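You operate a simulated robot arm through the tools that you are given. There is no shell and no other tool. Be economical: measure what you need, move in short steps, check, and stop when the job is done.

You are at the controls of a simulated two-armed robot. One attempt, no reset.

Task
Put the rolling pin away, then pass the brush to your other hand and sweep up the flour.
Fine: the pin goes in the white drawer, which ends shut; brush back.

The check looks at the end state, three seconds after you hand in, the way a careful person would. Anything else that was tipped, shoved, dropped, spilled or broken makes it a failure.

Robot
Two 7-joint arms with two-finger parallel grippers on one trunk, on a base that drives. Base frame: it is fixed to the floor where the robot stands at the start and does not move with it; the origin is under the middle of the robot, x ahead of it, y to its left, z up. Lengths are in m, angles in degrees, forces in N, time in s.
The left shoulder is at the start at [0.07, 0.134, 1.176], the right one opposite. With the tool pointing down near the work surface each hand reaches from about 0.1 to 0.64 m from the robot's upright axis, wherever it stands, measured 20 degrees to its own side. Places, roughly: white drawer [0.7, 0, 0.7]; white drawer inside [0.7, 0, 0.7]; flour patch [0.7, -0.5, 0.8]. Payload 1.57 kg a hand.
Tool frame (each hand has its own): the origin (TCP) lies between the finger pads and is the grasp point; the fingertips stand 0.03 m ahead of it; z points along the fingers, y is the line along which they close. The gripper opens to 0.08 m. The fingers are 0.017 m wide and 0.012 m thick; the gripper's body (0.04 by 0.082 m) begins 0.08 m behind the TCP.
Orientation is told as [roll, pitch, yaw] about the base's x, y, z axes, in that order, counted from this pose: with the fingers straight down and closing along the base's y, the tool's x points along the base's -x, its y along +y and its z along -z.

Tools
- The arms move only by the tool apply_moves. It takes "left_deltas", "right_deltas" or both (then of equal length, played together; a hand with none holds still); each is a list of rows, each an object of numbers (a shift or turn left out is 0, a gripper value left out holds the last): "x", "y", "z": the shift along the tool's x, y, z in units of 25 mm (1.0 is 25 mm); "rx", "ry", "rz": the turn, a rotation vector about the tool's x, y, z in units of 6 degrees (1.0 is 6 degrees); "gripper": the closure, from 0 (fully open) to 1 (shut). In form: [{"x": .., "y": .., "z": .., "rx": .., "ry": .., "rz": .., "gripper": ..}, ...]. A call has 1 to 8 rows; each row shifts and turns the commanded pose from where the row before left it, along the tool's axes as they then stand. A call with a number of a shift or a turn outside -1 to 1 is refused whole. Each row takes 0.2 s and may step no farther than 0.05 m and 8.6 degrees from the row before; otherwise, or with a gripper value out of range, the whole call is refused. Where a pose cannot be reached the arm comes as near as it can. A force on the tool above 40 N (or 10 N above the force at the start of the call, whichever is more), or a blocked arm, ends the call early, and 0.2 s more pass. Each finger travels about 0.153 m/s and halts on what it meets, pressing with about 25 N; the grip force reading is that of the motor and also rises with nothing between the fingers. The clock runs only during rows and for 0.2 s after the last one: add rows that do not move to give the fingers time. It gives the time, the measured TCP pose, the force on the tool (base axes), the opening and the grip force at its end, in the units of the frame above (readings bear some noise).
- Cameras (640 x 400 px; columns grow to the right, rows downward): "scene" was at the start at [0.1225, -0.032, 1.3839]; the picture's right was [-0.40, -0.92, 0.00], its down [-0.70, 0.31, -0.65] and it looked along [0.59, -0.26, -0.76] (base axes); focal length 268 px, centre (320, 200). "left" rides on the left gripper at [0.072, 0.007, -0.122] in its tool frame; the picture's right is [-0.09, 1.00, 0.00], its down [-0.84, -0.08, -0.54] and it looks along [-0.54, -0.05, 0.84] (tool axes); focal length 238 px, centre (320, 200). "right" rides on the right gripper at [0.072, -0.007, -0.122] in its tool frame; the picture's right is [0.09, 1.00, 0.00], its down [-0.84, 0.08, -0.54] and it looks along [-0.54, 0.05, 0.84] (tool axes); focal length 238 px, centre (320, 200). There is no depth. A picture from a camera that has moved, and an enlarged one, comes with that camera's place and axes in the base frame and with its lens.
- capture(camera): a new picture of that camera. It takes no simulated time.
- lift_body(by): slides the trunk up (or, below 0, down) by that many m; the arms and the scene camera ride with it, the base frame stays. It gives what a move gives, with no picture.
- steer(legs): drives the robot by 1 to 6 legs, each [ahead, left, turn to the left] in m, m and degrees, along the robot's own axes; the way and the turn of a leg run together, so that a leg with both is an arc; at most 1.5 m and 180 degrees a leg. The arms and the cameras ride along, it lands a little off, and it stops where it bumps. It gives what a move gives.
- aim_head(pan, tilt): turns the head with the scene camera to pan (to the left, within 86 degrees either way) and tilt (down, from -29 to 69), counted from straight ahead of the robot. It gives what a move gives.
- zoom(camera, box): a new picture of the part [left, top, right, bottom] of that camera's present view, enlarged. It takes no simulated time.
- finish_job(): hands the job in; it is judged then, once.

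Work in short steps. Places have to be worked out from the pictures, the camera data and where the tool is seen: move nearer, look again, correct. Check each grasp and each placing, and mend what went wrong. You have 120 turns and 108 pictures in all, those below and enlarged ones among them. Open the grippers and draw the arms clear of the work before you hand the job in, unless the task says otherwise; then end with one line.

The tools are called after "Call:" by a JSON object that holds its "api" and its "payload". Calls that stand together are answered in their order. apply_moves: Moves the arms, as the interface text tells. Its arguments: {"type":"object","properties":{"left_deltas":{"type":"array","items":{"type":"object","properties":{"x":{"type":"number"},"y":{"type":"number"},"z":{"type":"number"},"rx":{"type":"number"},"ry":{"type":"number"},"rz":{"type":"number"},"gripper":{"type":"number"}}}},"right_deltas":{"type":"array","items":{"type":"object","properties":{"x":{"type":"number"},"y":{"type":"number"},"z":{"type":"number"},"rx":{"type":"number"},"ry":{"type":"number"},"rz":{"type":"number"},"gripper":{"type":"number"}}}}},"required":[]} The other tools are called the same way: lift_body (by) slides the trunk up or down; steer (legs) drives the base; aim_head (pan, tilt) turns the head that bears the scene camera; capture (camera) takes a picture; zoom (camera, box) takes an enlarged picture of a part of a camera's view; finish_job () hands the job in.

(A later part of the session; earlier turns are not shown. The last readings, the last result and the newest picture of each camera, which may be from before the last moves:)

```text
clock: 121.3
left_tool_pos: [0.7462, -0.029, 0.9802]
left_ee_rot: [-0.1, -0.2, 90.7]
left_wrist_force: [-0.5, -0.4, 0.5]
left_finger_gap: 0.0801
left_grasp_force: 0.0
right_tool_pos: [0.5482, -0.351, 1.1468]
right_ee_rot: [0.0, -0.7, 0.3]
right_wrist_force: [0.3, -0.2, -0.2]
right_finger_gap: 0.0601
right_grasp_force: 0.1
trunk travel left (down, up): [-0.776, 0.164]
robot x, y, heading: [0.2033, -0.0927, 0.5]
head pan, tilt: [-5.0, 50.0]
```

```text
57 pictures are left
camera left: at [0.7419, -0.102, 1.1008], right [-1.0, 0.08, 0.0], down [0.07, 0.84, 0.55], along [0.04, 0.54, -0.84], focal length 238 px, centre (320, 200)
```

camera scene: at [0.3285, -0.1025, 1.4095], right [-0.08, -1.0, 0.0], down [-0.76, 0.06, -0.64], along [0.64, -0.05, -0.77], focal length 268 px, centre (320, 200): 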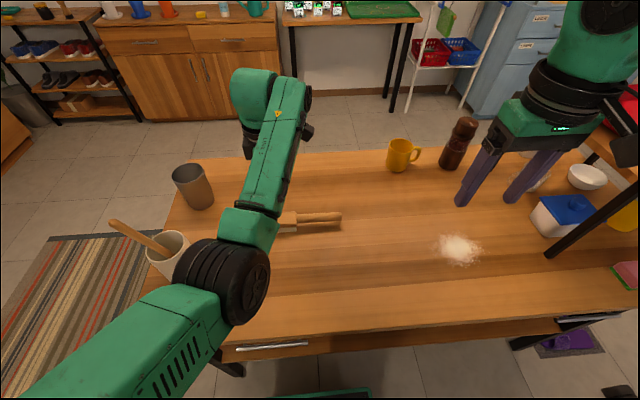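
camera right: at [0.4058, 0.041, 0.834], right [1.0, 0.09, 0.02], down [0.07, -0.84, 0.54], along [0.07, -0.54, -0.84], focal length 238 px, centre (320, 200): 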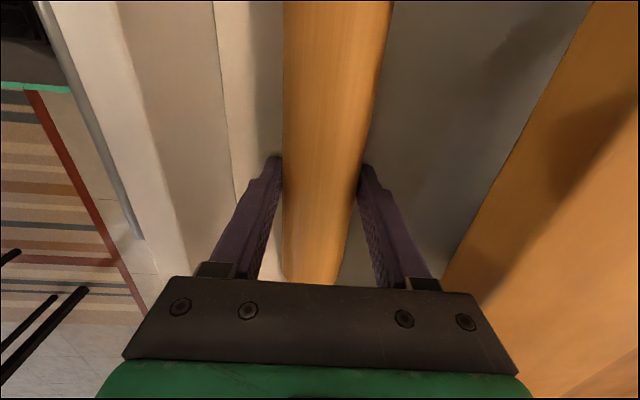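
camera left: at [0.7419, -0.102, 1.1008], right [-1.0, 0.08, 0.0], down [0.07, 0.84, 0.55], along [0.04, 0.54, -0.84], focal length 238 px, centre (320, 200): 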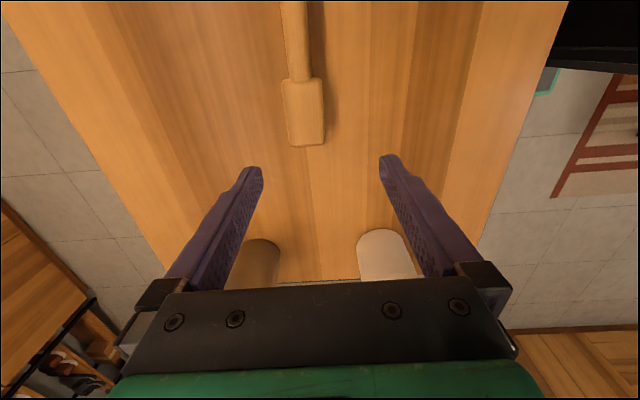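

Brush is along y at x≈0.764, head y −0.006..−0.075, block z≈0.80–0.84. Lower the trunk partway, align x, recheck.

Call:
{"api": "lift_body", "payload": {"by": -0.08}}

Call:
{"api": "apply_moves", "payload": {"left_deltas": [{"y": -0.7}, {}]}}

Call:
{"api": "capture", "payload": {"camera": "left"}}

Call:
{"api": "capture", "payload": {"camera": "scene"}}

```text
clock: 122.5
left_tool_pos: [0.7465, -0.0285, 0.8983]
left_ee_rot: [0.0, -0.2, 90.6]
left_wrist_force: [0.1, 0.6, -0.5]
left_finger_gap: 0.08
left_grasp_force: 0.1
right_tool_pos: [0.5485, -0.3507, 1.066]
right_ee_rot: [0.0, -0.6, 0.3]
right_wrist_force: [0.0, -0.8, -0.1]
right_finger_gap: 0.0602
right_grasp_force: 0.0
trunk travel left (down, up): [-0.696, 0.244]
robot x, y, heading: [0.1988, -0.0975, 0.4]
head pan, tilt: [-5.0, 50.0]
```

```text
clock: 123.0
left_tool_pos: [0.7647, -0.0294, 0.8989]
left_ee_rot: [-0.1, -0.1, 90.5]
left_wrist_force: [0.1, 0.6, -0.3]
left_finger_gap: 0.0799
left_grasp_force: 0.0
right_tool_pos: [0.5476, -0.3502, 1.0659]
right_ee_rot: [0.0, -0.8, 0.3]
right_wrist_force: [0.6, 0.1, -0.9]
right_finger_gap: 0.0602
right_grasp_force: 0.1
trunk travel left (down, up): [-0.696, 0.244]
robot x, y, heading: [0.2028, -0.0935, 0.4]
head pan, tilt: [-5.0, 50.0]
```

```text
56 pictures are left
camera left: at [0.7595, -0.1025, 1.0215], right [-1.0, 0.08, 0.0], down [0.07, 0.84, 0.54], along [0.05, 0.54, -0.84], focal length 238 px, centre (320, 200)
```

left: 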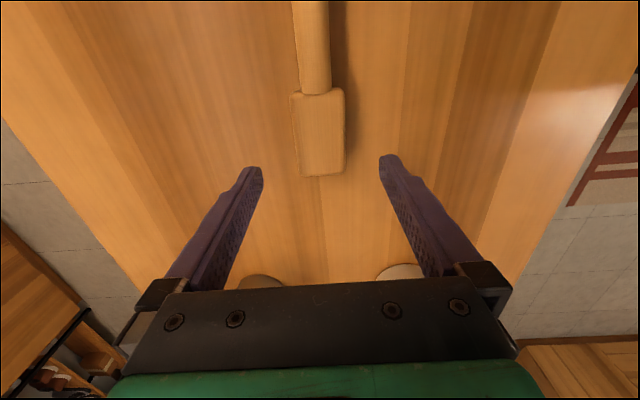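

```text
55 pictures are left
camera scene: at [0.3284, -0.1022, 1.3295], right [-0.08, -1.0, 0.0], down [-0.76, 0.06, -0.64], along [0.64, -0.05, -0.77], focal length 268 px, centre (320, 200)
```

scene: 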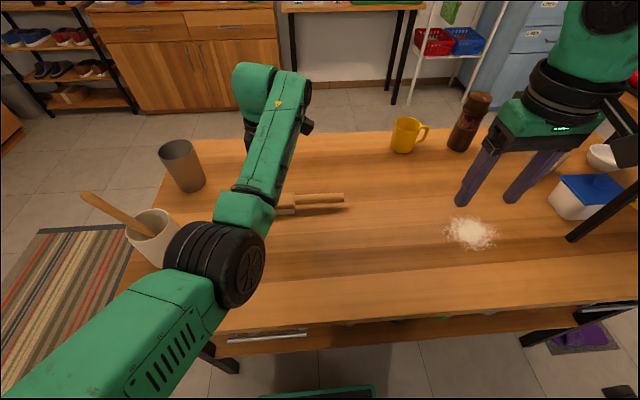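

Aligned. Lower 0.073 and grip the head.

Call:
{"api": "lift_body", "payload": {"by": -0.073}}

Call:
{"api": "capture", "payload": {"camera": "left"}}

Call:
{"api": "apply_moves", "payload": {"left_deltas": [{"gripper": 0.5}, {"gripper": 1}, {"gripper": 1}, {"gripper": 1}]}}

Call:
{"api": "capture", "payload": {"camera": "left"}}

```text
clock: 124.2
left_tool_pos: [0.7641, -0.0294, 0.8262]
left_ee_rot: [0.0, -0.2, 90.6]
left_wrist_force: [0.2, 0.2, 0.2]
left_finger_gap: 0.0801
left_grasp_force: 0.0
right_tool_pos: [0.5495, -0.3505, 0.9934]
right_ee_rot: [0.0, -0.6, 0.4]
right_wrist_force: [-0.4, -0.2, -0.1]
right_finger_gap: 0.0599
right_grasp_force: 0.1
trunk travel left (down, up): [-0.623, 0.317]
robot x, y, heading: [0.1992, -0.0954, 0.4]
head pan, tilt: [-5.0, 50.0]
```

```text
54 pictures are left
camera left: at [0.7597, -0.1019, 0.9483], right [-1.0, 0.08, 0.0], down [0.07, 0.84, 0.55], along [0.04, 0.54, -0.84], focal length 238 px, centre (320, 200)
```

left: 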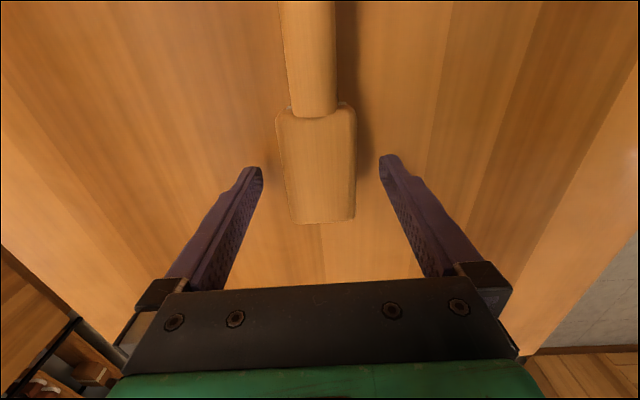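

```text
clock: 125.2
left_tool_pos: [0.765, -0.0296, 0.8267]
left_ee_rot: [0.0, -0.3, 90.7]
left_wrist_force: [0.4, 0.5, 1.0]
left_finger_gap: 0.0442
left_grasp_force: 25.3
right_tool_pos: [0.5484, -0.3503, 0.9929]
right_ee_rot: [0.0, -0.7, 0.4]
right_wrist_force: [0.6, -0.5, 0.8]
right_finger_gap: 0.0603
right_grasp_force: 0.1
trunk travel left (down, up): [-0.623, 0.317]
robot x, y, heading: [0.2043, -0.0984, 0.6]
head pan, tilt: [-5.0, 50.0]
```

```text
53 pictures are left
camera left: at [0.7598, -0.102, 0.9483], right [-1.0, 0.08, 0.0], down [0.07, 0.84, 0.55], along [0.04, 0.54, -0.84], focal length 238 px, centre (320, 200)
```

left: 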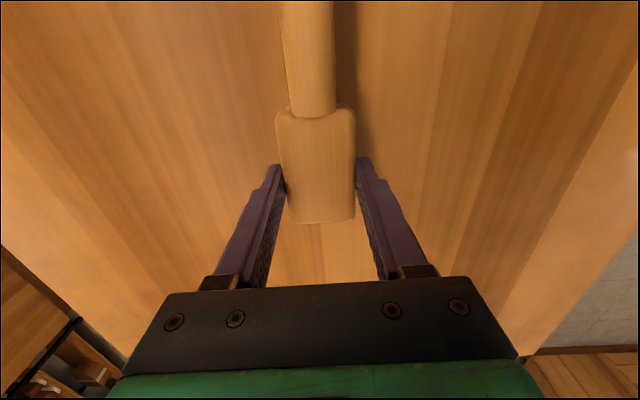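

Head gripped (44 mm wide; resting TCP z 0.8267). Lift, and turn the left hand to yaw 0 so the handle points toward the robot.

Call:
{"api": "lift_body", "payload": {"by": 0.17}}

Call:
{"api": "apply_moves", "payload": {"left_deltas": [{"rz": 1}, {"rz": 1}, {"rz": 1}, {"rz": 1}, {"rz": 1}, {"rz": 1}, {"rz": 1}, {"rz": 1}]}}

Call:
{"api": "apply_moves", "payload": {"left_deltas": [{"rz": 1}, {"rz": 1}, {"rz": 1}, {"rz": 1}, {"rz": 1}, {"rz": 1}, {"rz": 1}, {}]}}

Call:
{"api": "capture", "payload": {"camera": "scene"}}

Call:
{"api": "capture", "payload": {"camera": "left"}}

```text
clock: 127.1
left_tool_pos: [0.765, -0.0288, 0.9973]
left_ee_rot: [0.0, -0.2, 90.6]
left_wrist_force: [-0.1, 0.1, -1.2]
left_finger_gap: 0.0444
left_grasp_force: 25.1
right_tool_pos: [0.5495, -0.3487, 1.163]
right_ee_rot: [0.0, -0.8, 0.2]
right_wrist_force: [-0.6, 0.3, 0.5]
right_finger_gap: 0.0601
right_grasp_force: 0.1
trunk travel left (down, up): [-0.793, 0.147]
robot x, y, heading: [0.2037, -0.0977, 0.6]
head pan, tilt: [-5.0, 50.0]
```

```text
clock: 128.9
left_tool_pos: [0.7646, -0.0296, 0.996]
left_ee_rot: [0.3, -0.1, 42.5]
left_wrist_force: [-0.4, 0.6, -1.0]
left_finger_gap: 0.0444
left_grasp_force: 24.9
right_tool_pos: [0.5482, -0.3496, 1.1649]
right_ee_rot: [0.0, -0.7, 0.3]
right_wrist_force: [-0.6, 0.7, 0.5]
right_finger_gap: 0.0598
right_grasp_force: 0.1
trunk travel left (down, up): [-0.793, 0.147]
robot x, y, heading: [0.2035, -0.0918, 0.4]
head pan, tilt: [-5.0, 50.0]
```

```text
clock: 130.7
left_tool_pos: [0.7644, -0.0291, 0.9967]
left_ee_rot: [0.2, 0.0, 0.5]
left_wrist_force: [-0.1, -0.2, -1.0]
left_finger_gap: 0.0445
left_grasp_force: 25.2
right_tool_pos: [0.5492, -0.3497, 1.1632]
right_ee_rot: [0.0, -0.7, 0.3]
right_wrist_force: [-0.8, -0.2, -0.2]
right_finger_gap: 0.0599
right_grasp_force: 0.0
trunk travel left (down, up): [-0.793, 0.147]
robot x, y, heading: [0.1997, -0.0951, 0.7]
head pan, tilt: [-5.0, 50.0]
```

```text
52 pictures are left
camera scene: at [0.329, -0.1024, 1.4264], right [-0.08, -1.0, 0.0], down [-0.76, 0.06, -0.64], along [0.64, -0.05, -0.77], focal length 268 px, centre (320, 200)
```

scene: 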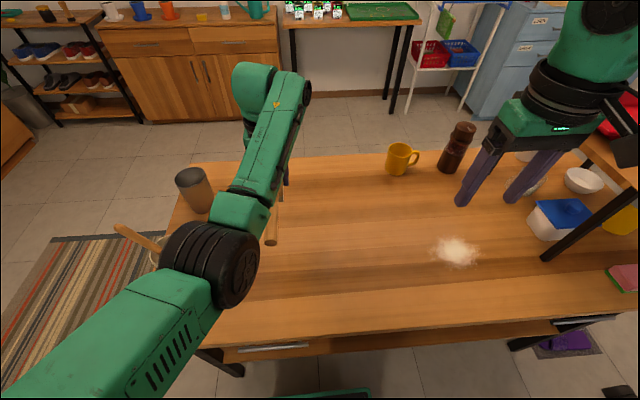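

```text
51 pictures are left
camera left: at [0.6941, -0.0241, 1.1187], right [0.08, 1.0, 0.0], down [0.84, -0.07, 0.54], along [0.54, -0.04, -0.84], focal length 238 px, centre (320, 200)
```

left: 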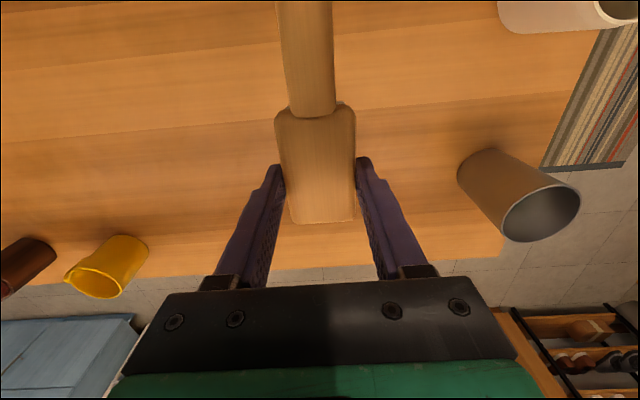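

The left forearm lies right above the handle, so I'll shift the left hand to the right and yaw ~22° so that the handle sticks out clear of the forearm.

Call:
{"api": "apply_moves", "payload": {"left_deltas": [{"y": -1, "x": 0.3}, {"y": -1, "x": 0.3}, {"y": -1, "x": 0.3}, {"y": -1, "x": 0.3}, {"y": -1, "x": 0.3}, {"y": -1, "x": 0.3}, {"y": -1}, {"y": -0.5}]}}

Call:
{"api": "apply_moves", "payload": {"left_deltas": [{"rz": -1}, {"rz": -1}, {"rz": -1}, {"rz": -0.6}, {}], "right_deltas": [{"rz": -1}, {"rz": -1}, {"rz": -1}, {"rz": -0.6}, {}]}}

Call:
{"api": "capture", "payload": {"camera": "scene"}}

Call:
{"api": "capture", "payload": {"camera": "right"}}

```text
clock: 132.5
left_tool_pos: [0.7227, -0.2019, 0.9943]
left_ee_rot: [0.1, -0.1, 0.3]
left_wrist_force: [0.0, 0.3, -0.6]
left_finger_gap: 0.0445
left_grasp_force: 25.0
left hand out of reach, approached as far as the arm can: row 7, 8
right_tool_pos: [0.5505, -0.3497, 1.1638]
right_ee_rot: [0.0, -0.7, 0.3]
right_wrist_force: [0.5, -0.2, 0.9]
right_finger_gap: 0.0599
right_grasp_force: 0.0
trunk travel left (down, up): [-0.793, 0.147]
robot x, y, heading: [0.1977, -0.0921, 0.6]
head pan, tilt: [-5.0, 50.0]
```

```text
clock: 133.7
left_tool_pos: [0.722, -0.202, 0.9941]
left_ee_rot: [0.3, -0.1, 22.2]
left_wrist_force: [-0.6, -0.2, -1.3]
left_finger_gap: 0.0443
left_grasp_force: 25.1
right_tool_pos: [0.5504, -0.3489, 1.1645]
right_ee_rot: [-0.3, -0.7, 21.9]
right_wrist_force: [0.1, 0.0, -0.4]
right_finger_gap: 0.06
right_grasp_force: 0.0
trunk travel left (down, up): [-0.793, 0.147]
robot x, y, heading: [0.1984, -0.0945, 0.8]
head pan, tilt: [-5.0, 50.0]
```

```text
50 pictures are left
camera scene: at [0.3288, -0.1024, 1.4264], right [-0.08, -1.0, 0.0], down [-0.76, 0.06, -0.64], along [0.64, -0.05, -0.77], focal length 268 px, centre (320, 200)
```

scene: 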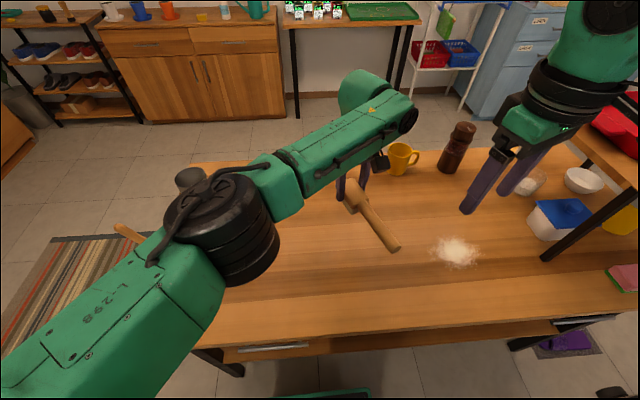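

```text
49 pictures are left
camera right: at [0.4843, -0.3821, 1.2843], right [-0.46, 0.89, -0.01], down [0.74, 0.39, 0.55], along [0.49, 0.25, -0.83], focal length 238 px, centre (320, 200)
```

right: 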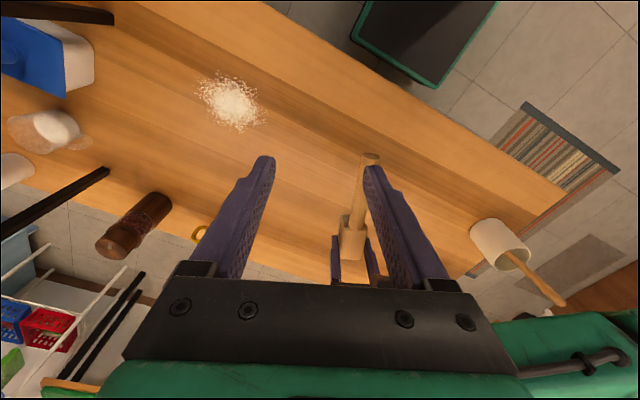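

Handle is exposed. Grip point (0.583, −0.257, ~0.998). Move the right hand above it and descend partway.

Call:
{"api": "apply_moves", "payload": {"right_deltas": [{"x": -0.85, "y": 0.97, "gripper": 0.25}, {"x": -0.86, "y": 0.97}, {"x": -0.86, "y": 0.97}, {"z": 1}, {"z": 1}, {"z": 1}, {}]}}

Call:
{"api": "capture", "payload": {"camera": "right"}}

Call:
{"api": "capture", "payload": {"camera": "scene"}}

```text
clock: 135.3
left_tool_pos: [0.722, -0.2019, 0.9938]
left_ee_rot: [0.2, -0.1, 22.2]
left_wrist_force: [0.0, 0.5, -1.1]
left_finger_gap: 0.0445
left_grasp_force: 25.0
right_tool_pos: [0.581, -0.2578, 1.0863]
right_ee_rot: [-0.2, -0.7, 22.0]
right_wrist_force: [0.6, 0.2, 0.1]
right_finger_gap: 0.06
right_grasp_force: 0.0
trunk travel left (down, up): [-0.793, 0.147]
robot x, y, heading: [0.2041, -0.0937, 0.5]
head pan, tilt: [-5.0, 50.0]
```

```text
48 pictures are left
camera right: at [0.5169, -0.2896, 1.2077], right [-0.46, 0.89, -0.01], down [0.74, 0.38, 0.55], along [0.49, 0.25, -0.83], focal length 238 px, centre (320, 200)
```

right: 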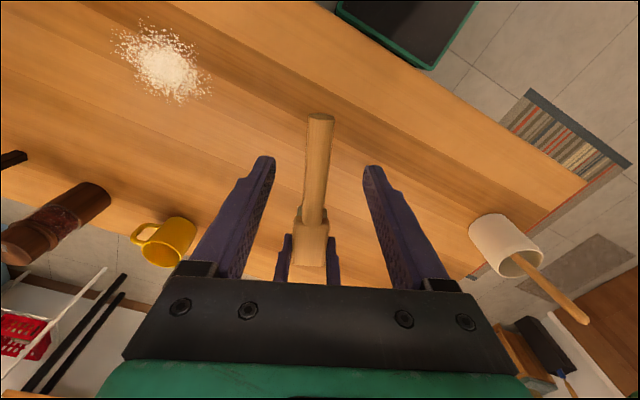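

```text
47 pictures are left
camera scene: at [0.3287, -0.1027, 1.4264], right [-0.08, -1.0, 0.0], down [-0.76, 0.06, -0.64], along [0.64, -0.05, -0.77], focal length 268 px, centre (320, 200)
```

scene: 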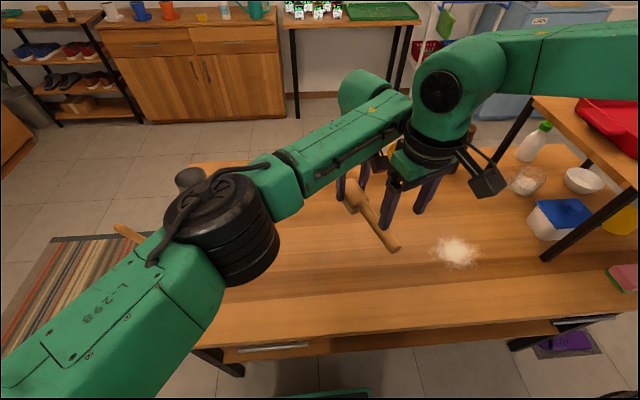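

Centered over the handle. Descend to it and grip.

Call:
{"api": "apply_moves", "payload": {"right_deltas": [{"z": 1}, {"z": 1}, {"z": 1}, {"z": 0.4}, {}]}}

Call:
{"api": "capture", "payload": {"camera": "right"}}

Call:
{"api": "apply_moves", "payload": {"right_deltas": [{"gripper": 0.6}, {"gripper": 1}, {"gripper": 1}, {"gripper": 1}]}}

Call:
{"api": "capture", "payload": {"camera": "right"}}

```text
clock: 136.5
left_tool_pos: [0.722, -0.2012, 0.9945]
left_ee_rot: [0.2, -0.1, 22.2]
left_wrist_force: [-0.3, -1.0, -0.8]
left_finger_gap: 0.0443
left_grasp_force: 25.1
right_tool_pos: [0.584, -0.2573, 1.0047]
right_ee_rot: [-0.1, -0.6, 21.9]
right_wrist_force: [0.2, -0.8, 0.3]
right_finger_gap: 0.0598
right_grasp_force: 0.0
trunk travel left (down, up): [-0.793, 0.147]
robot x, y, heading: [0.1997, -0.0913, 0.4]
head pan, tilt: [-5.0, 50.0]
```

```text
46 pictures are left
camera right: at [0.5191, -0.29, 1.1249], right [-0.46, 0.89, -0.01], down [0.74, 0.38, 0.55], along [0.49, 0.25, -0.83], focal length 238 px, centre (320, 200)
```

right: 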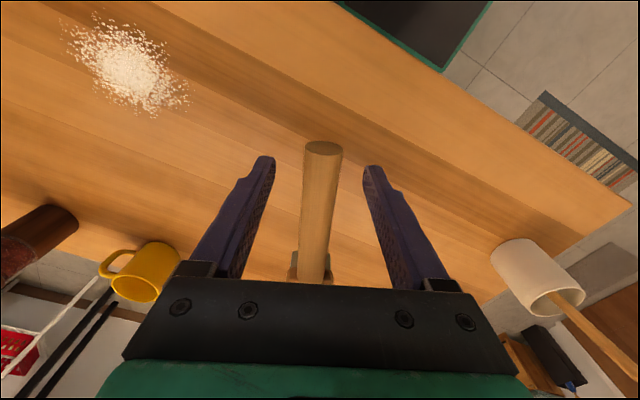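

```text
clock: 137.5
left_tool_pos: [0.7214, -0.2013, 0.9944]
left_ee_rot: [0.3, -0.1, 22.2]
left_wrist_force: [2.1, -2.3, 0.1]
left_finger_gap: 0.0444
left_grasp_force: 25.3
right_tool_pos: [0.5839, -0.2572, 1.004]
right_ee_rot: [-0.1, -0.6, 22.0]
right_wrist_force: [-1.5, 2.6, -0.2]
right_finger_gap: 0.0241
right_grasp_force: 25.1
trunk travel left (down, up): [-0.793, 0.147]
robot x, y, heading: [0.1996, -0.0952, 0.4]
head pan, tilt: [-5.0, 50.0]
```

```text
45 pictures are left
camera right: at [0.5192, -0.2899, 1.125], right [-0.46, 0.89, 0.0], down [0.74, 0.38, 0.55], along [0.49, 0.25, -0.83], focal length 238 px, centre (320, 200)
```

right: 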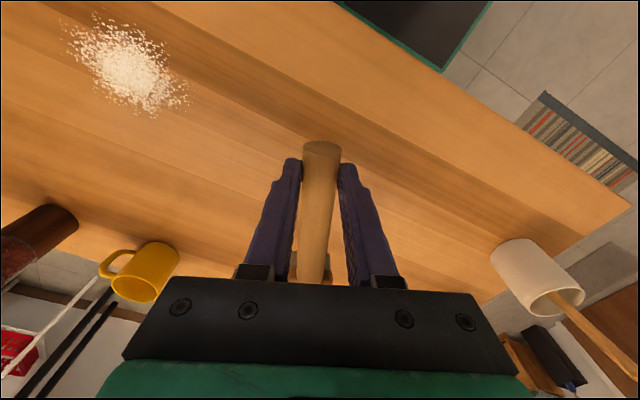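

Both hands hold it. Open the left hand and lift it away.

Call:
{"api": "apply_moves", "payload": {"left_deltas": [{"gripper": 0.5}, {"gripper": 0.2}, {"gripper": 0}, {"z": -1}, {"z": -1}, {"z": -1}, {"z": -1}, {}]}}

Call:
{"api": "capture", "payload": {"camera": "scene"}}

Call:
{"api": "capture", "payload": {"camera": "left"}}

```text
clock: 139.3
left_tool_pos: [0.7211, -0.1983, 1.0789]
left_ee_rot: [0.1, -0.1, 22.2]
left_wrist_force: [1.3, 0.1, -0.2]
left_finger_gap: 0.0801
left_grasp_force: 0.0
left hand out of reach, approached as far as the arm can: row 7
right_tool_pos: [0.5841, -0.2582, 1.0051]
right_ee_rot: [-0.2, -0.5, 21.9]
right_wrist_force: [0.1, -0.1, 0.5]
right_finger_gap: 0.0239
right_grasp_force: 24.9
trunk travel left (down, up): [-0.793, 0.147]
robot x, y, heading: [0.2007, -0.0957, 0.6]
head pan, tilt: [-5.0, 50.0]
```

```text
44 pictures are left
camera scene: at [0.3291, -0.1026, 1.4264], right [-0.08, -1.0, 0.0], down [-0.76, 0.06, -0.64], along [0.64, -0.05, -0.77], focal length 268 px, centre (320, 200)
```

scene: 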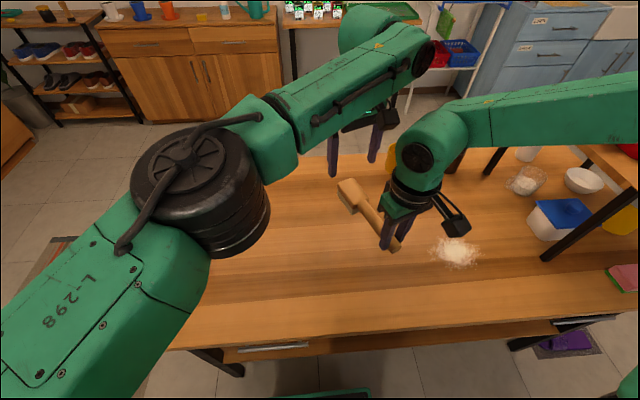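

```text
43 pictures are left
camera left: at [0.6532, -0.2198, 1.2005], right [-0.29, 0.96, 0.0], down [0.8, 0.24, 0.54], along [0.52, 0.16, -0.84], focal length 238 px, centre (320, 200)
```

left: 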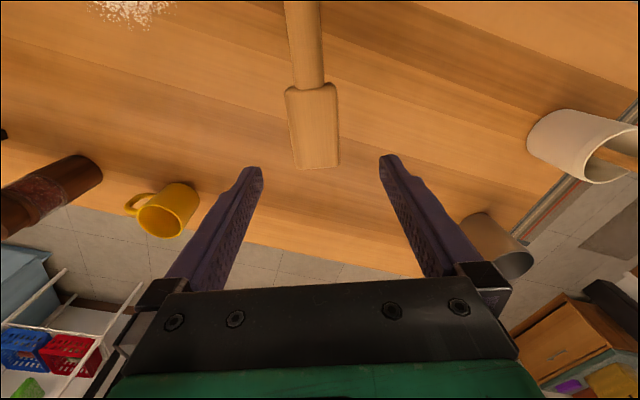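

Right hand holds the brush level. Move the left aside and bring the brush to yaw 0, beside the flour (≈(0.661, −0.502)).

Call:
{"api": "apply_moves", "payload": {"left_deltas": [{"y": 1}, {"y": 1}, {"y": 1}, {"y": 1}, {"y": 1}, {"y": 1}, {}, {}], "right_deltas": [{"rz": 1}, {"rz": 1}, {"rz": 1}, {"rz": 0.67}, {"x": 0.75, "y": -1}, {"x": 0.75, "y": -1}, {"x": 0.75, "y": -1}, {"y": -1}]}}

Call:
{"api": "apply_moves", "payload": {"right_deltas": [{"y": -1}, {"z": 1}, {"z": 1}, {"z": 1}, {"z": 1}, {"z": 1}, {}]}}

Call:
{"api": "aim_head", "payload": {"pan": -30, "tilt": 50}}

Call:
{"api": "capture", "payload": {"camera": "scene"}}

Call:
{"api": "capture", "payload": {"camera": "right"}}

```text
clock: 141.1
left_tool_pos: [0.6639, -0.062, 1.0777]
left_ee_rot: [0.4, 0.0, 22.2]
left_wrist_force: [0.5, 0.6, -0.8]
left_finger_gap: 0.08
left_grasp_force: 0.1
right_tool_pos: [0.5255, -0.3623, 1.0039]
right_ee_rot: [0.0, -0.7, 0.0]
right_wrist_force: [0.3, -0.6, -0.7]
right_finger_gap: 0.024
right_grasp_force: 24.9
trunk travel left (down, up): [-0.793, 0.147]
robot x, y, heading: [0.2003, -0.0952, 0.4]
head pan, tilt: [-5.0, 50.0]
```

```text
clock: 142.7
left_tool_pos: [0.6631, -0.0599, 1.0786]
left_ee_rot: [0.2, -0.1, 22.3]
left_wrist_force: [0.1, 0.3, 1.0]
left_finger_gap: 0.0799
left_grasp_force: 0.0
right_tool_pos: [0.5271, -0.3838, 0.8781]
right_ee_rot: [0.0, -0.8, -0.1]
right_wrist_force: [-0.1, -0.4, -0.2]
right_finger_gap: 0.024
right_grasp_force: 25.0
trunk travel left (down, up): [-0.793, 0.147]
robot x, y, heading: [0.2002, -0.0913, 0.5]
head pan, tilt: [-5.0, 50.0]
```

```text
clock: 143.6
left_tool_pos: [0.6636, -0.0589, 1.078]
left_ee_rot: [0.2, -0.1, 22.3]
left_wrist_force: [0.5, 0.3, -0.1]
left_finger_gap: 0.08
left_grasp_force: 0.0
right_tool_pos: [0.5278, -0.3844, 0.8786]
right_ee_rot: [0.0, -0.7, -0.2]
right_wrist_force: [0.4, -0.5, 0.2]
right_finger_gap: 0.024
right_grasp_force: 25.3
trunk travel left (down, up): [-0.793, 0.147]
robot x, y, heading: [0.2015, -0.0971, 0.5]
head pan, tilt: [-30.0, 50.0]
```

```text
42 pictures are left
camera scene: at [0.3192, -0.1343, 1.4264], right [-0.49, -0.87, 0.0], down [-0.67, 0.38, -0.64], along [0.56, -0.32, -0.77], focal length 268 px, centre (320, 200)
```

scene: 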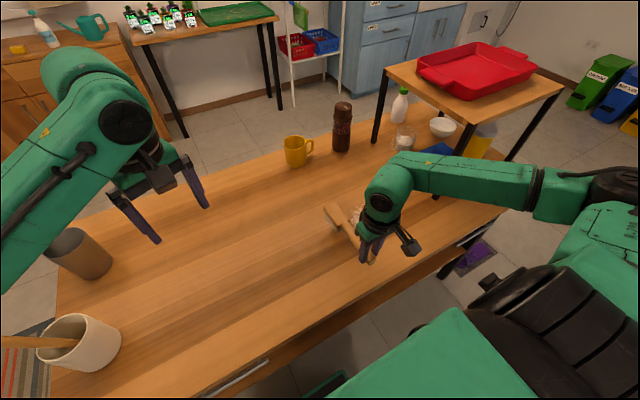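

```text
41 pictures are left
camera right: at [0.455, -0.3885, 0.999], right [-0.09, 1.0, 0.0], down [0.83, 0.08, 0.55], along [0.55, 0.05, -0.83], focal length 238 px, centre (320, 200)
```

right: 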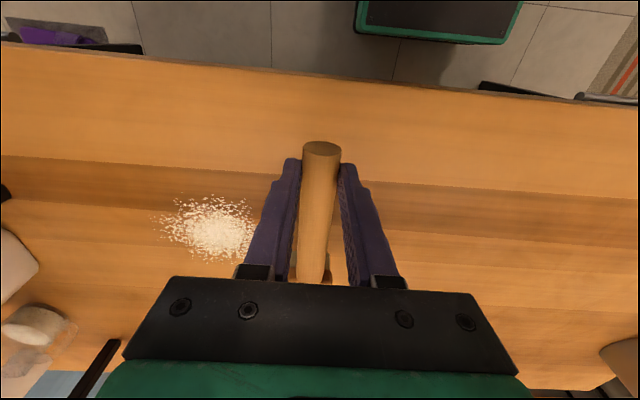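

Flour spans x 0.60–0.71, y −0.45..−0.565. Lower the bristles to the table and make a first stroke along −y.

Call:
{"api": "apply_moves", "payload": {"right_deltas": [{"z": 1}, {"z": 0.7}, {"z": 0.08}, {}]}}

Call:
{"api": "apply_moves", "payload": {"right_deltas": [{"y": -1}, {"y": -1}, {"y": -1}, {"y": -1}, {"y": -1}, {"y": -1}, {"y": -1}, {"y": -1}]}}

Call:
{"api": "capture", "payload": {"camera": "right"}}

Call:
{"api": "capture", "payload": {"camera": "scene"}}

```text
clock: 144.6
left_tool_pos: [0.6629, -0.0598, 1.0787]
left_ee_rot: [0.3, -0.1, 22.1]
left_wrist_force: [-0.4, 1.2, -0.4]
left_finger_gap: 0.08
left_grasp_force: 0.2
right_tool_pos: [0.5281, -0.3834, 0.835]
right_ee_rot: [0.0, -0.8, -0.1]
right_wrist_force: [0.2, -0.9, 7.2]
right_finger_gap: 0.0241
right_grasp_force: 25.3
trunk travel left (down, up): [-0.793, 0.147]
robot x, y, heading: [0.201, -0.0926, 0.5]
head pan, tilt: [-30.0, 50.0]
```

```text
clock: 146.4
left_tool_pos: [0.6639, -0.0601, 1.0784]
left_ee_rot: [0.2, -0.1, 22.2]
left_wrist_force: [0.2, 0.0, 0.7]
left_finger_gap: 0.0797
left_grasp_force: 0.0
right_tool_pos: [0.5272, -0.4841, 0.833]
right_ee_rot: [0.0, -0.7, -0.1]
right_wrist_force: [-1.1, 1.1, 1.3]
right_finger_gap: 0.0241
right_grasp_force: 24.7
right hand out of reach, approached as far as the arm can: row 5, 6, 7, 8
trunk travel left (down, up): [-0.793, 0.147]
robot x, y, heading: [0.2029, -0.0961, 0.7]
head pan, tilt: [-30.0, 50.0]
```

```text
40 pictures are left
camera right: at [0.4549, -0.4895, 0.9552], right [-0.09, 1.0, 0.0], down [0.83, 0.08, 0.55], along [0.55, 0.05, -0.83], focal length 238 px, centre (320, 200)
```

right: 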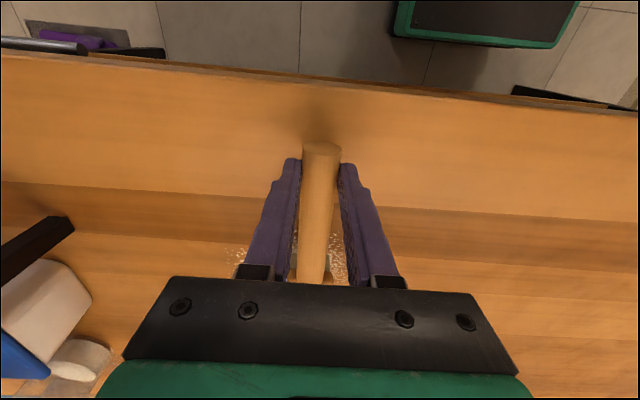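

```text
39 pictures are left
camera scene: at [0.3188, -0.1343, 1.4264], right [-0.49, -0.87, 0.0], down [-0.67, 0.38, -0.64], along [0.56, -0.32, -0.77], focal length 268 px, centre (320, 200)
```

scene: 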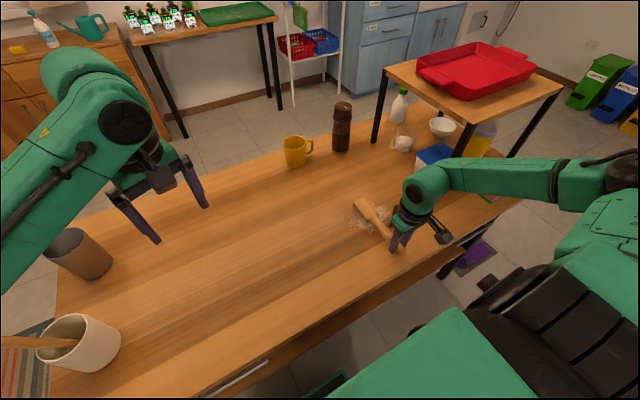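

The stroke clears flour, but arm reach ended at y −0.484. Continue the stroke by driving the base sideways 0.11.

Call:
{"api": "steer", "payload": {"legs": [[0, -0.11, 0]]}}

Call:
{"api": "capture", "payload": {"camera": "scene"}}

Call:
{"api": "zoom", "payload": {"camera": "scene", "box": [280, 130, 500, 270]}}

```text
clock: 147.6
left_tool_pos: [0.6645, -0.1711, 1.0786]
left_ee_rot: [0.2, 0.0, 22.1]
left_wrist_force: [-0.4, 0.1, 0.1]
left_finger_gap: 0.0801
left_grasp_force: 0.1
right_tool_pos: [0.5277, -0.5953, 0.8343]
right_ee_rot: [-0.1, -0.5, -0.2]
right_wrist_force: [-0.6, 0.9, 0.1]
right_finger_gap: 0.0241
right_grasp_force: 24.9
trunk travel left (down, up): [-0.793, 0.147]
robot x, y, heading: [0.2015, -0.2071, 0.5]
head pan, tilt: [-30.0, 50.0]
```

```text
38 pictures are left
camera scene: at [0.3202, -0.2449, 1.4263], right [-0.49, -0.87, 0.0], down [-0.67, 0.38, -0.64], along [0.56, -0.32, -0.77], focal length 268 px, centre (320, 200)
```

scene: 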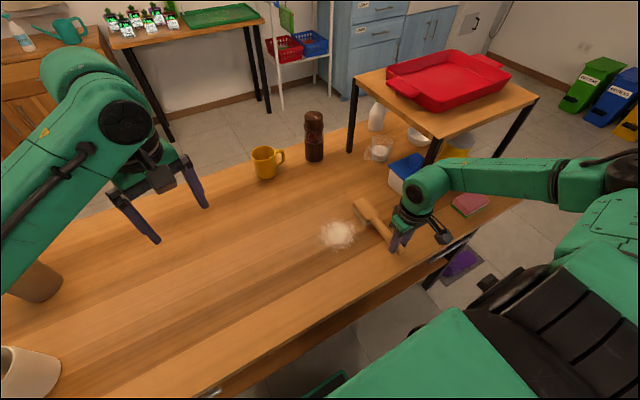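

```text
2.86 times, centred on (390, 200) of scene
camera zoom: at [0.3202, -0.2449, 1.4263], right [-0.49, -0.87, 0.0], down [-0.67, 0.38, -0.64], along [0.56, -0.32, -0.77], focal length 767 px, centre (120, 200)
```

zoom: 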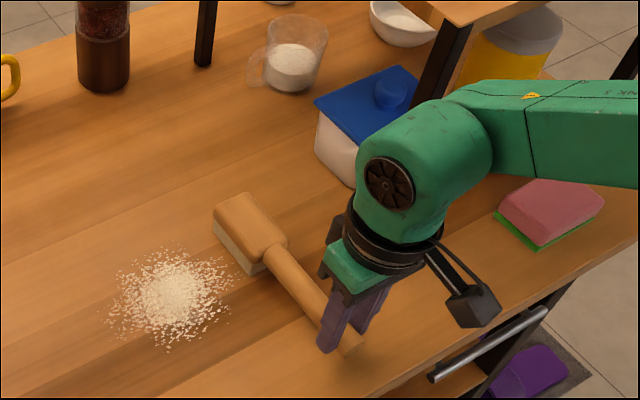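

Flour still looks present; perhaps contact was too light. Press ~5 mm more and stroke back in +y.

Call:
{"api": "apply_moves", "payload": {"right_deltas": [{"z": 0.2}, {"y": 0.8}, {"y": 0.8}, {"y": 0.8}, {"y": 0.8}, {"y": 0.8}]}}

Call:
{"api": "apply_moves", "payload": {"right_deltas": [{"y": 0.8}, {"y": 0.8}, {"y": 0.8}, {}]}}

Call:
{"api": "zoom", "payload": {"camera": "scene", "box": [230, 130, 450, 270]}}

```text
clock: 149.0
left_tool_pos: [0.6648, -0.1704, 1.0778]
left_ee_rot: [0.2, 0.0, 22.1]
left_wrist_force: [-0.9, -0.2, 0.5]
left_finger_gap: 0.08
left_grasp_force: 0.1
right_tool_pos: [0.5267, -0.4967, 0.8307]
right_ee_rot: [-0.1, -0.5, -0.1]
right_wrist_force: [-0.6, -0.8, 0.7]
right_finger_gap: 0.0239
right_grasp_force: 25.0
trunk travel left (down, up): [-0.793, 0.147]
robot x, y, heading: [0.2033, -0.2091, 0.4]
head pan, tilt: [-30.0, 50.0]
```

```text
clock: 150.0
left_tool_pos: [0.665, -0.1716, 1.0768]
left_ee_rot: [0.2, -0.1, 22.1]
left_wrist_force: [1.2, -0.3, -0.6]
left_finger_gap: 0.0803
left_grasp_force: 0.0
right_tool_pos: [0.5279, -0.436, 0.8305]
right_ee_rot: [0.0, -0.6, -0.2]
right_wrist_force: [-0.2, 1.0, 0.1]
right_finger_gap: 0.024
right_grasp_force: 25.2
trunk travel left (down, up): [-0.793, 0.147]
robot x, y, heading: [0.2015, -0.2074, 0.3]
head pan, tilt: [-30.0, 50.0]
```

```text
2.86 times, centred on (340, 200) of scene
camera zoom: at [0.3198, -0.2464, 1.4264], right [-0.49, -0.87, 0.0], down [-0.67, 0.38, -0.64], along [0.56, -0.32, -0.77], focal length 767 px, centre (263, 200)
```

zoom: 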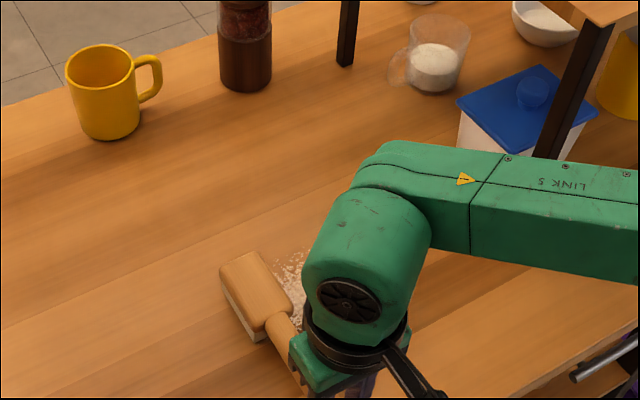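

Call:
{"api": "zoom", "payload": {"camera": "scene", "box": [290, 200, 360, 250]}}

Call:
{"api": "capture", "payload": {"camera": "left"}}

```text
8.00 times, centred on (325, 225) of scene
camera zoom: at [0.3198, -0.2464, 1.4264], right [-0.49, -0.87, 0.0], down [-0.67, 0.38, -0.64], along [0.56, -0.32, -0.77], focal length 2146 px, centre (280, 0)
```

zoom: 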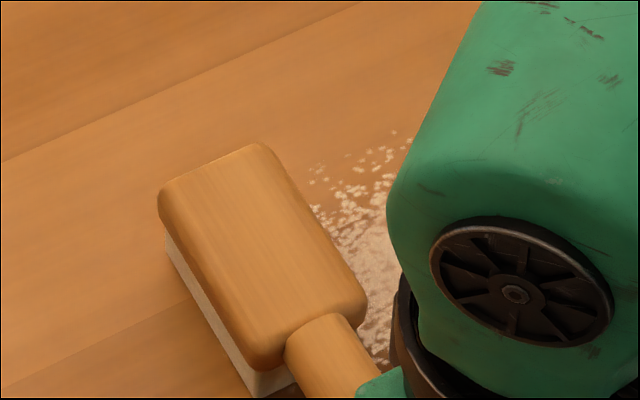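

```text
34 pictures are left
camera left: at [0.5967, -0.1934, 1.2], right [-0.29, 0.96, 0.0], down [0.8, 0.24, 0.54], along [0.52, 0.16, -0.84], focal length 238 px, centre (320, 200)
```

left: 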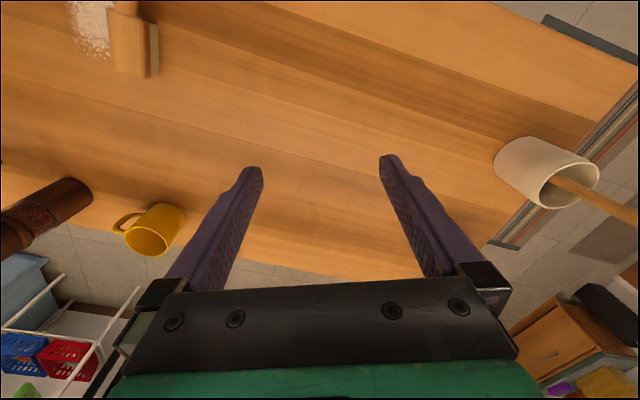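

The flour looks thinner now, so strokes do fade it. Continue scrubbing in two lanes.

Call:
{"api": "apply_moves", "payload": {"right_deltas": [{"x": 0.8}, {"y": -0.9}, {"y": -0.9}, {"y": -0.9}, {"y": -0.9}, {"y": -0.9}, {"y": -0.9}, {"y": -0.6}]}}

Call:
{"api": "apply_moves", "payload": {"right_deltas": [{"x": -1}, {"x": -0.7, "y": 0.6}, {"y": 0.9}, {"y": 0.9}, {"y": 0.9}, {"y": 0.9}, {"y": 0.9}, {"y": 0.9}]}}

Call:
{"api": "apply_moves", "payload": {"right_deltas": [{"x": 0.8}, {"y": -0.9}, {"y": -0.9}, {"y": -0.9}, {"y": -0.9}, {"y": -0.9}, {"y": -0.9}, {"y": -0.6}]}}

Call:
{"api": "zoom", "payload": {"camera": "scene", "box": [280, 130, 500, 270]}}

```text
clock: 151.8
left_tool_pos: [0.6646, -0.1719, 1.0793]
left_ee_rot: [0.3, -0.1, 22.1]
left_wrist_force: [-0.5, 0.2, -0.6]
left_finger_gap: 0.0801
left_grasp_force: 0.1
right_tool_pos: [0.5074, -0.5858, 0.8292]
right_ee_rot: [-0.1, -0.6, -0.2]
right_wrist_force: [-0.6, -0.1, 1.7]
right_finger_gap: 0.0242
right_grasp_force: 24.5
trunk travel left (down, up): [-0.793, 0.147]
robot x, y, heading: [0.2016, -0.2073, 0.3]
head pan, tilt: [-30.0, 50.0]
```

```text
clock: 153.6
left_tool_pos: [0.6662, -0.1708, 1.0782]
left_ee_rot: [0.2, 0.0, 22.1]
left_wrist_force: [0.3, -0.3, -0.3]
left_finger_gap: 0.0801
left_grasp_force: 0.1
right_tool_pos: [0.548, -0.4371, 0.8284]
right_ee_rot: [-0.1, -0.6, -0.2]
right_wrist_force: [-0.3, -1.4, 1.0]
right_finger_gap: 0.0238
right_grasp_force: 25.1
trunk travel left (down, up): [-0.793, 0.147]
robot x, y, heading: [0.2029, -0.2054, 0.6]
head pan, tilt: [-30.0, 50.0]
```

```text
clock: 155.4
left_tool_pos: [0.6656, -0.1724, 1.0772]
left_ee_rot: [0.1, -0.1, 22.1]
left_wrist_force: [-0.5, 0.0, 0.2]
left_finger_gap: 0.0798
left_grasp_force: 0.1
right_tool_pos: [0.5307, -0.5875, 0.8302]
right_ee_rot: [0.0, -0.6, -0.2]
right_wrist_force: [-0.2, 1.0, 0.2]
right_finger_gap: 0.0239
right_grasp_force: 24.9
trunk travel left (down, up): [-0.793, 0.147]
robot x, y, heading: [0.203, -0.2092, 0.3]
head pan, tilt: [-30.0, 50.0]
```

```text
2.86 times, centred on (390, 200) of scene
camera zoom: at [0.3199, -0.2467, 1.4264], right [-0.49, -0.87, 0.0], down [-0.67, 0.38, -0.64], along [0.56, -0.32, -0.77], focal length 767 px, centre (120, 200)
```

zoom: 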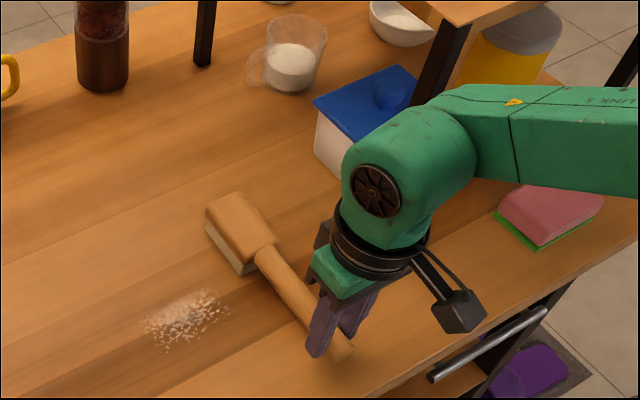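

Far half is gone; the remaining strip is around x≈0.625. Sweep the nearer lane.

Call:
{"api": "apply_moves", "payload": {"right_deltas": [{"x": 1}, {"x": 0.4, "y": 0.6}, {"y": 0.9}, {"y": 0.9}, {"y": 0.9}, {"y": 0.9}, {"y": 0.9}, {"y": 0.9}]}}

Call:
{"api": "apply_moves", "payload": {"right_deltas": [{"x": 0.3}, {"y": -0.9}, {"y": -0.9}, {"y": -0.9}, {"y": -0.9}, {"y": -0.9}, {"y": -0.9}, {"y": -0.6}]}}

Call:
{"api": "apply_moves", "payload": {"right_deltas": [{"x": -0.3}, {"y": 0.9}, {"y": 0.9}, {"y": 0.9}, {"y": 0.9}, {"y": 0.9}, {"y": 0.9}, {"y": 0.6}]}}

Call:
{"api": "apply_moves", "payload": {"right_deltas": [{"x": -0.3}, {"y": -0.9}, {"y": -0.9}, {"y": -0.9}, {"y": -0.9}, {"y": -0.9}, {"y": -0.9}, {"y": -0.6}]}}

Call:
{"api": "zoom", "payload": {"camera": "scene", "box": [280, 130, 500, 270]}}

```text
clock: 157.2
left_tool_pos: [0.6643, -0.1715, 1.0773]
left_ee_rot: [0.2, -0.1, 22.0]
left_wrist_force: [-0.3, 0.0, 0.0]
left_finger_gap: 0.0802
left_grasp_force: 0.1
right_tool_pos: [0.4949, -0.436, 0.8298]
right_ee_rot: [-0.1, -0.6, -0.1]
right_wrist_force: [0.0, -0.1, -0.5]
right_finger_gap: 0.024
right_grasp_force: 25.0
trunk travel left (down, up): [-0.793, 0.147]
robot x, y, heading: [0.201, -0.2082, 0.5]
head pan, tilt: [-30.0, 50.0]
```

```text
clock: 159.0
left_tool_pos: [0.6638, -0.1706, 1.0783]
left_ee_rot: [0.1, -0.1, 22.1]
left_wrist_force: [0.5, -0.4, -0.6]
left_finger_gap: 0.0798
left_grasp_force: 0.1
right_tool_pos: [0.4868, -0.585, 0.8285]
right_ee_rot: [-0.1, -0.7, -0.2]
right_wrist_force: [1.7, 1.3, 4.6]
right_finger_gap: 0.0239
right_grasp_force: 24.9
trunk travel left (down, up): [-0.793, 0.147]
robot x, y, heading: [0.2018, -0.2066, 0.3]
head pan, tilt: [-30.0, 50.0]
```

```text
clock: 160.8
left_tool_pos: [0.665, -0.1704, 1.0774]
left_ee_rot: [0.2, -0.1, 22.0]
left_wrist_force: [0.2, -0.1, 0.2]
left_finger_gap: 0.0802
left_grasp_force: 0.1
right_tool_pos: [0.4953, -0.4352, 0.828]
right_ee_rot: [-0.1, -0.7, -0.2]
right_wrist_force: [0.3, 0.4, 0.3]
right_finger_gap: 0.0241
right_grasp_force: 24.6
trunk travel left (down, up): [-0.793, 0.147]
robot x, y, heading: [0.2016, -0.2056, 0.3]
head pan, tilt: [-30.0, 50.0]
```

```text
clock: 162.6
left_tool_pos: [0.6645, -0.1727, 1.0798]
left_ee_rot: [0.2, -0.1, 22.1]
left_wrist_force: [-0.4, 0.6, -0.4]
left_finger_gap: 0.0801
left_grasp_force: 0.1
right_tool_pos: [0.5028, -0.5863, 0.8289]
right_ee_rot: [0.0, -0.6, -0.2]
right_wrist_force: [-0.5, 0.6, -0.9]
right_finger_gap: 0.0243
right_grasp_force: 24.9
trunk travel left (down, up): [-0.793, 0.147]
robot x, y, heading: [0.1961, -0.2074, 0.4]
head pan, tilt: [-30.0, 50.0]
```

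```text
2.86 times, centred on (390, 200) of scene
camera zoom: at [0.3198, -0.2467, 1.4264], right [-0.49, -0.87, 0.0], down [-0.67, 0.38, -0.64], along [0.56, -0.32, -0.77], focal length 767 px, centre (120, 200)
```

zoom: 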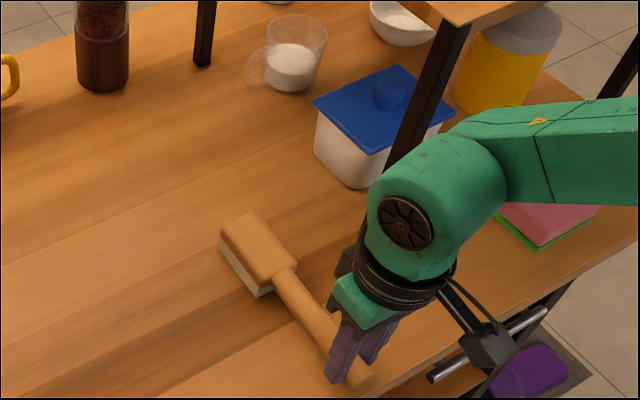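

Flour is gone. Lift the brush and bring it back to the handover pose (relative to the robot).

Call:
{"api": "apply_moves", "payload": {"right_deltas": [{"z": -1}, {"z": -1}, {"z": -1}, {"z": -1}, {"z": -1}, {"z": -1}, {"z": -1}, {"y": 0.65}]}}

Call:
{"api": "zoom", "payload": {"camera": "scene", "box": [280, 130, 500, 270]}}

Call:
{"api": "apply_moves", "payload": {"right_deltas": [{"y": 1, "x": -0.4}, {"y": 1, "x": -0.4}, {"y": 1, "x": -0.4}, {"y": 1, "x": -0.4}, {"y": 1, "x": -0.4}, {"y": 1, "x": -0.4}, {"y": 1, "x": -0.4}, {"y": 1, "x": -0.4}]}}

Call:
{"api": "apply_moves", "payload": {"right_deltas": [{"rz": -1}, {"rz": -1}, {"rz": -1}, {"rz": -0.65}, {}]}}

Call:
{"api": "aim_head", "payload": {"pan": -5, "tilt": 50}}

Call:
{"api": "capture", "payload": {"camera": "scene"}}

Call:
{"api": "capture", "payload": {"camera": "left"}}

```text
clock: 164.4
left_tool_pos: [0.6654, -0.171, 1.0766]
left_ee_rot: [0.2, 0.0, 22.1]
left_wrist_force: [-0.1, -0.1, 0.0]
left_finger_gap: 0.0799
left_grasp_force: 0.1
right_tool_pos: [0.5015, -0.568, 1.0038]
right_ee_rot: [-0.1, -0.4, -0.2]
right_wrist_force: [0.1, 0.3, -0.8]
right_finger_gap: 0.0242
right_grasp_force: 25.0
trunk travel left (down, up): [-0.793, 0.147]
robot x, y, heading: [0.2024, -0.2072, 0.4]
head pan, tilt: [-30.0, 50.0]
```

```text
2.86 times, centred on (390, 200) of scene
camera zoom: at [0.3203, -0.2454, 1.4264], right [-0.49, -0.87, 0.0], down [-0.67, 0.38, -0.64], along [0.56, -0.32, -0.77], focal length 767 px, centre (120, 200)
```

zoom: 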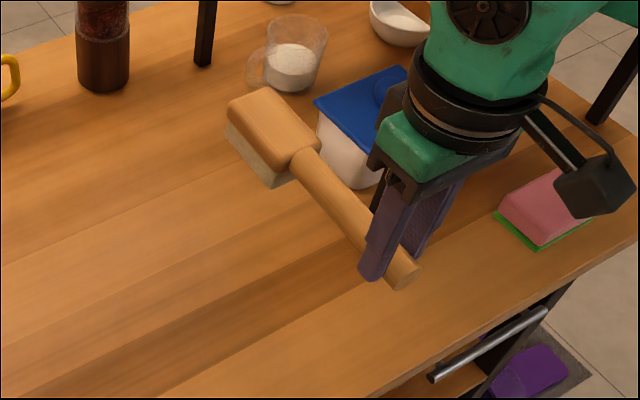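

```text
clock: 166.2
left_tool_pos: [0.6665, -0.1699, 1.0778]
left_ee_rot: [0.1, 0.1, 22.1]
left_wrist_force: [-0.3, 0.1, -0.1]
left_finger_gap: 0.0799
left_grasp_force: 0.0
right_tool_pos: [0.5845, -0.3681, 1.0032]
right_ee_rot: [0.0, -0.4, -0.2]
right_wrist_force: [0.4, 0.6, -1.0]
right_finger_gap: 0.0241
right_grasp_force: 25.5
trunk travel left (down, up): [-0.793, 0.147]
robot x, y, heading: [0.2004, -0.2058, 0.6]
head pan, tilt: [-30.0, 50.0]
```

```text
clock: 167.4
left_tool_pos: [0.6651, -0.171, 1.0775]
left_ee_rot: [0.1, -0.1, 22.1]
left_wrist_force: [0.1, 0.2, 0.4]
left_finger_gap: 0.08
left_grasp_force: 0.1
right_tool_pos: [0.582, -0.37, 1.0034]
right_ee_rot: [-0.3, -0.5, 21.8]
right_wrist_force: [0.0, -1.4, -1.8]
right_finger_gap: 0.0241
right_grasp_force: 24.9
trunk travel left (down, up): [-0.793, 0.147]
robot x, y, heading: [0.2015, -0.2106, 0.2]
head pan, tilt: [-30.0, 50.0]
```

```text
clock: 168.3
left_tool_pos: [0.6654, -0.171, 1.0767]
left_ee_rot: [0.2, -0.2, 22.1]
left_wrist_force: [0.2, -0.4, -0.3]
left_finger_gap: 0.0799
left_grasp_force: 0.1
right_tool_pos: [0.5827, -0.3699, 1.0039]
right_ee_rot: [-0.3, -0.5, 21.7]
right_wrist_force: [0.5, 0.6, -1.0]
right_finger_gap: 0.0239
right_grasp_force: 24.6
trunk travel left (down, up): [-0.793, 0.147]
robot x, y, heading: [0.2029, -0.2103, 0.7]
head pan, tilt: [-5.0, 50.0]
```

```text
30 pictures are left
camera scene: at [0.3297, -0.2145, 1.4264], right [-0.08, -1.0, 0.0], down [-0.76, 0.06, -0.64], along [0.64, -0.05, -0.77], focal length 268 px, centre (320, 200)
```

scene: 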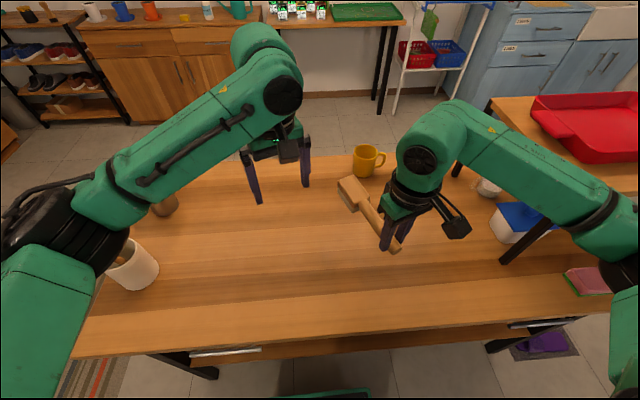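

```text
29 pictures are left
camera left: at [0.5968, -0.1933, 1.1999], right [-0.29, 0.96, 0.0], down [0.8, 0.24, 0.54], along [0.52, 0.16, -0.84], focal length 238 px, centre (320, 200)
```

left: 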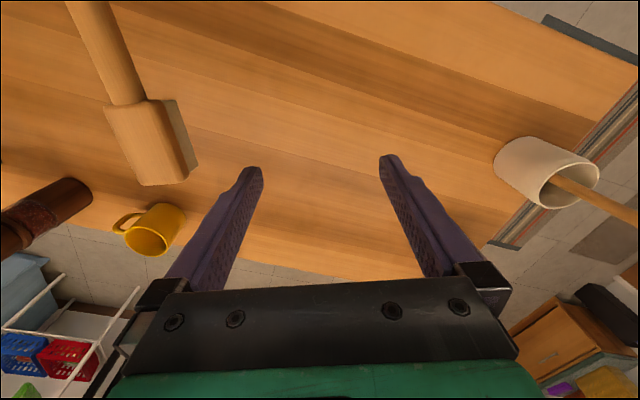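

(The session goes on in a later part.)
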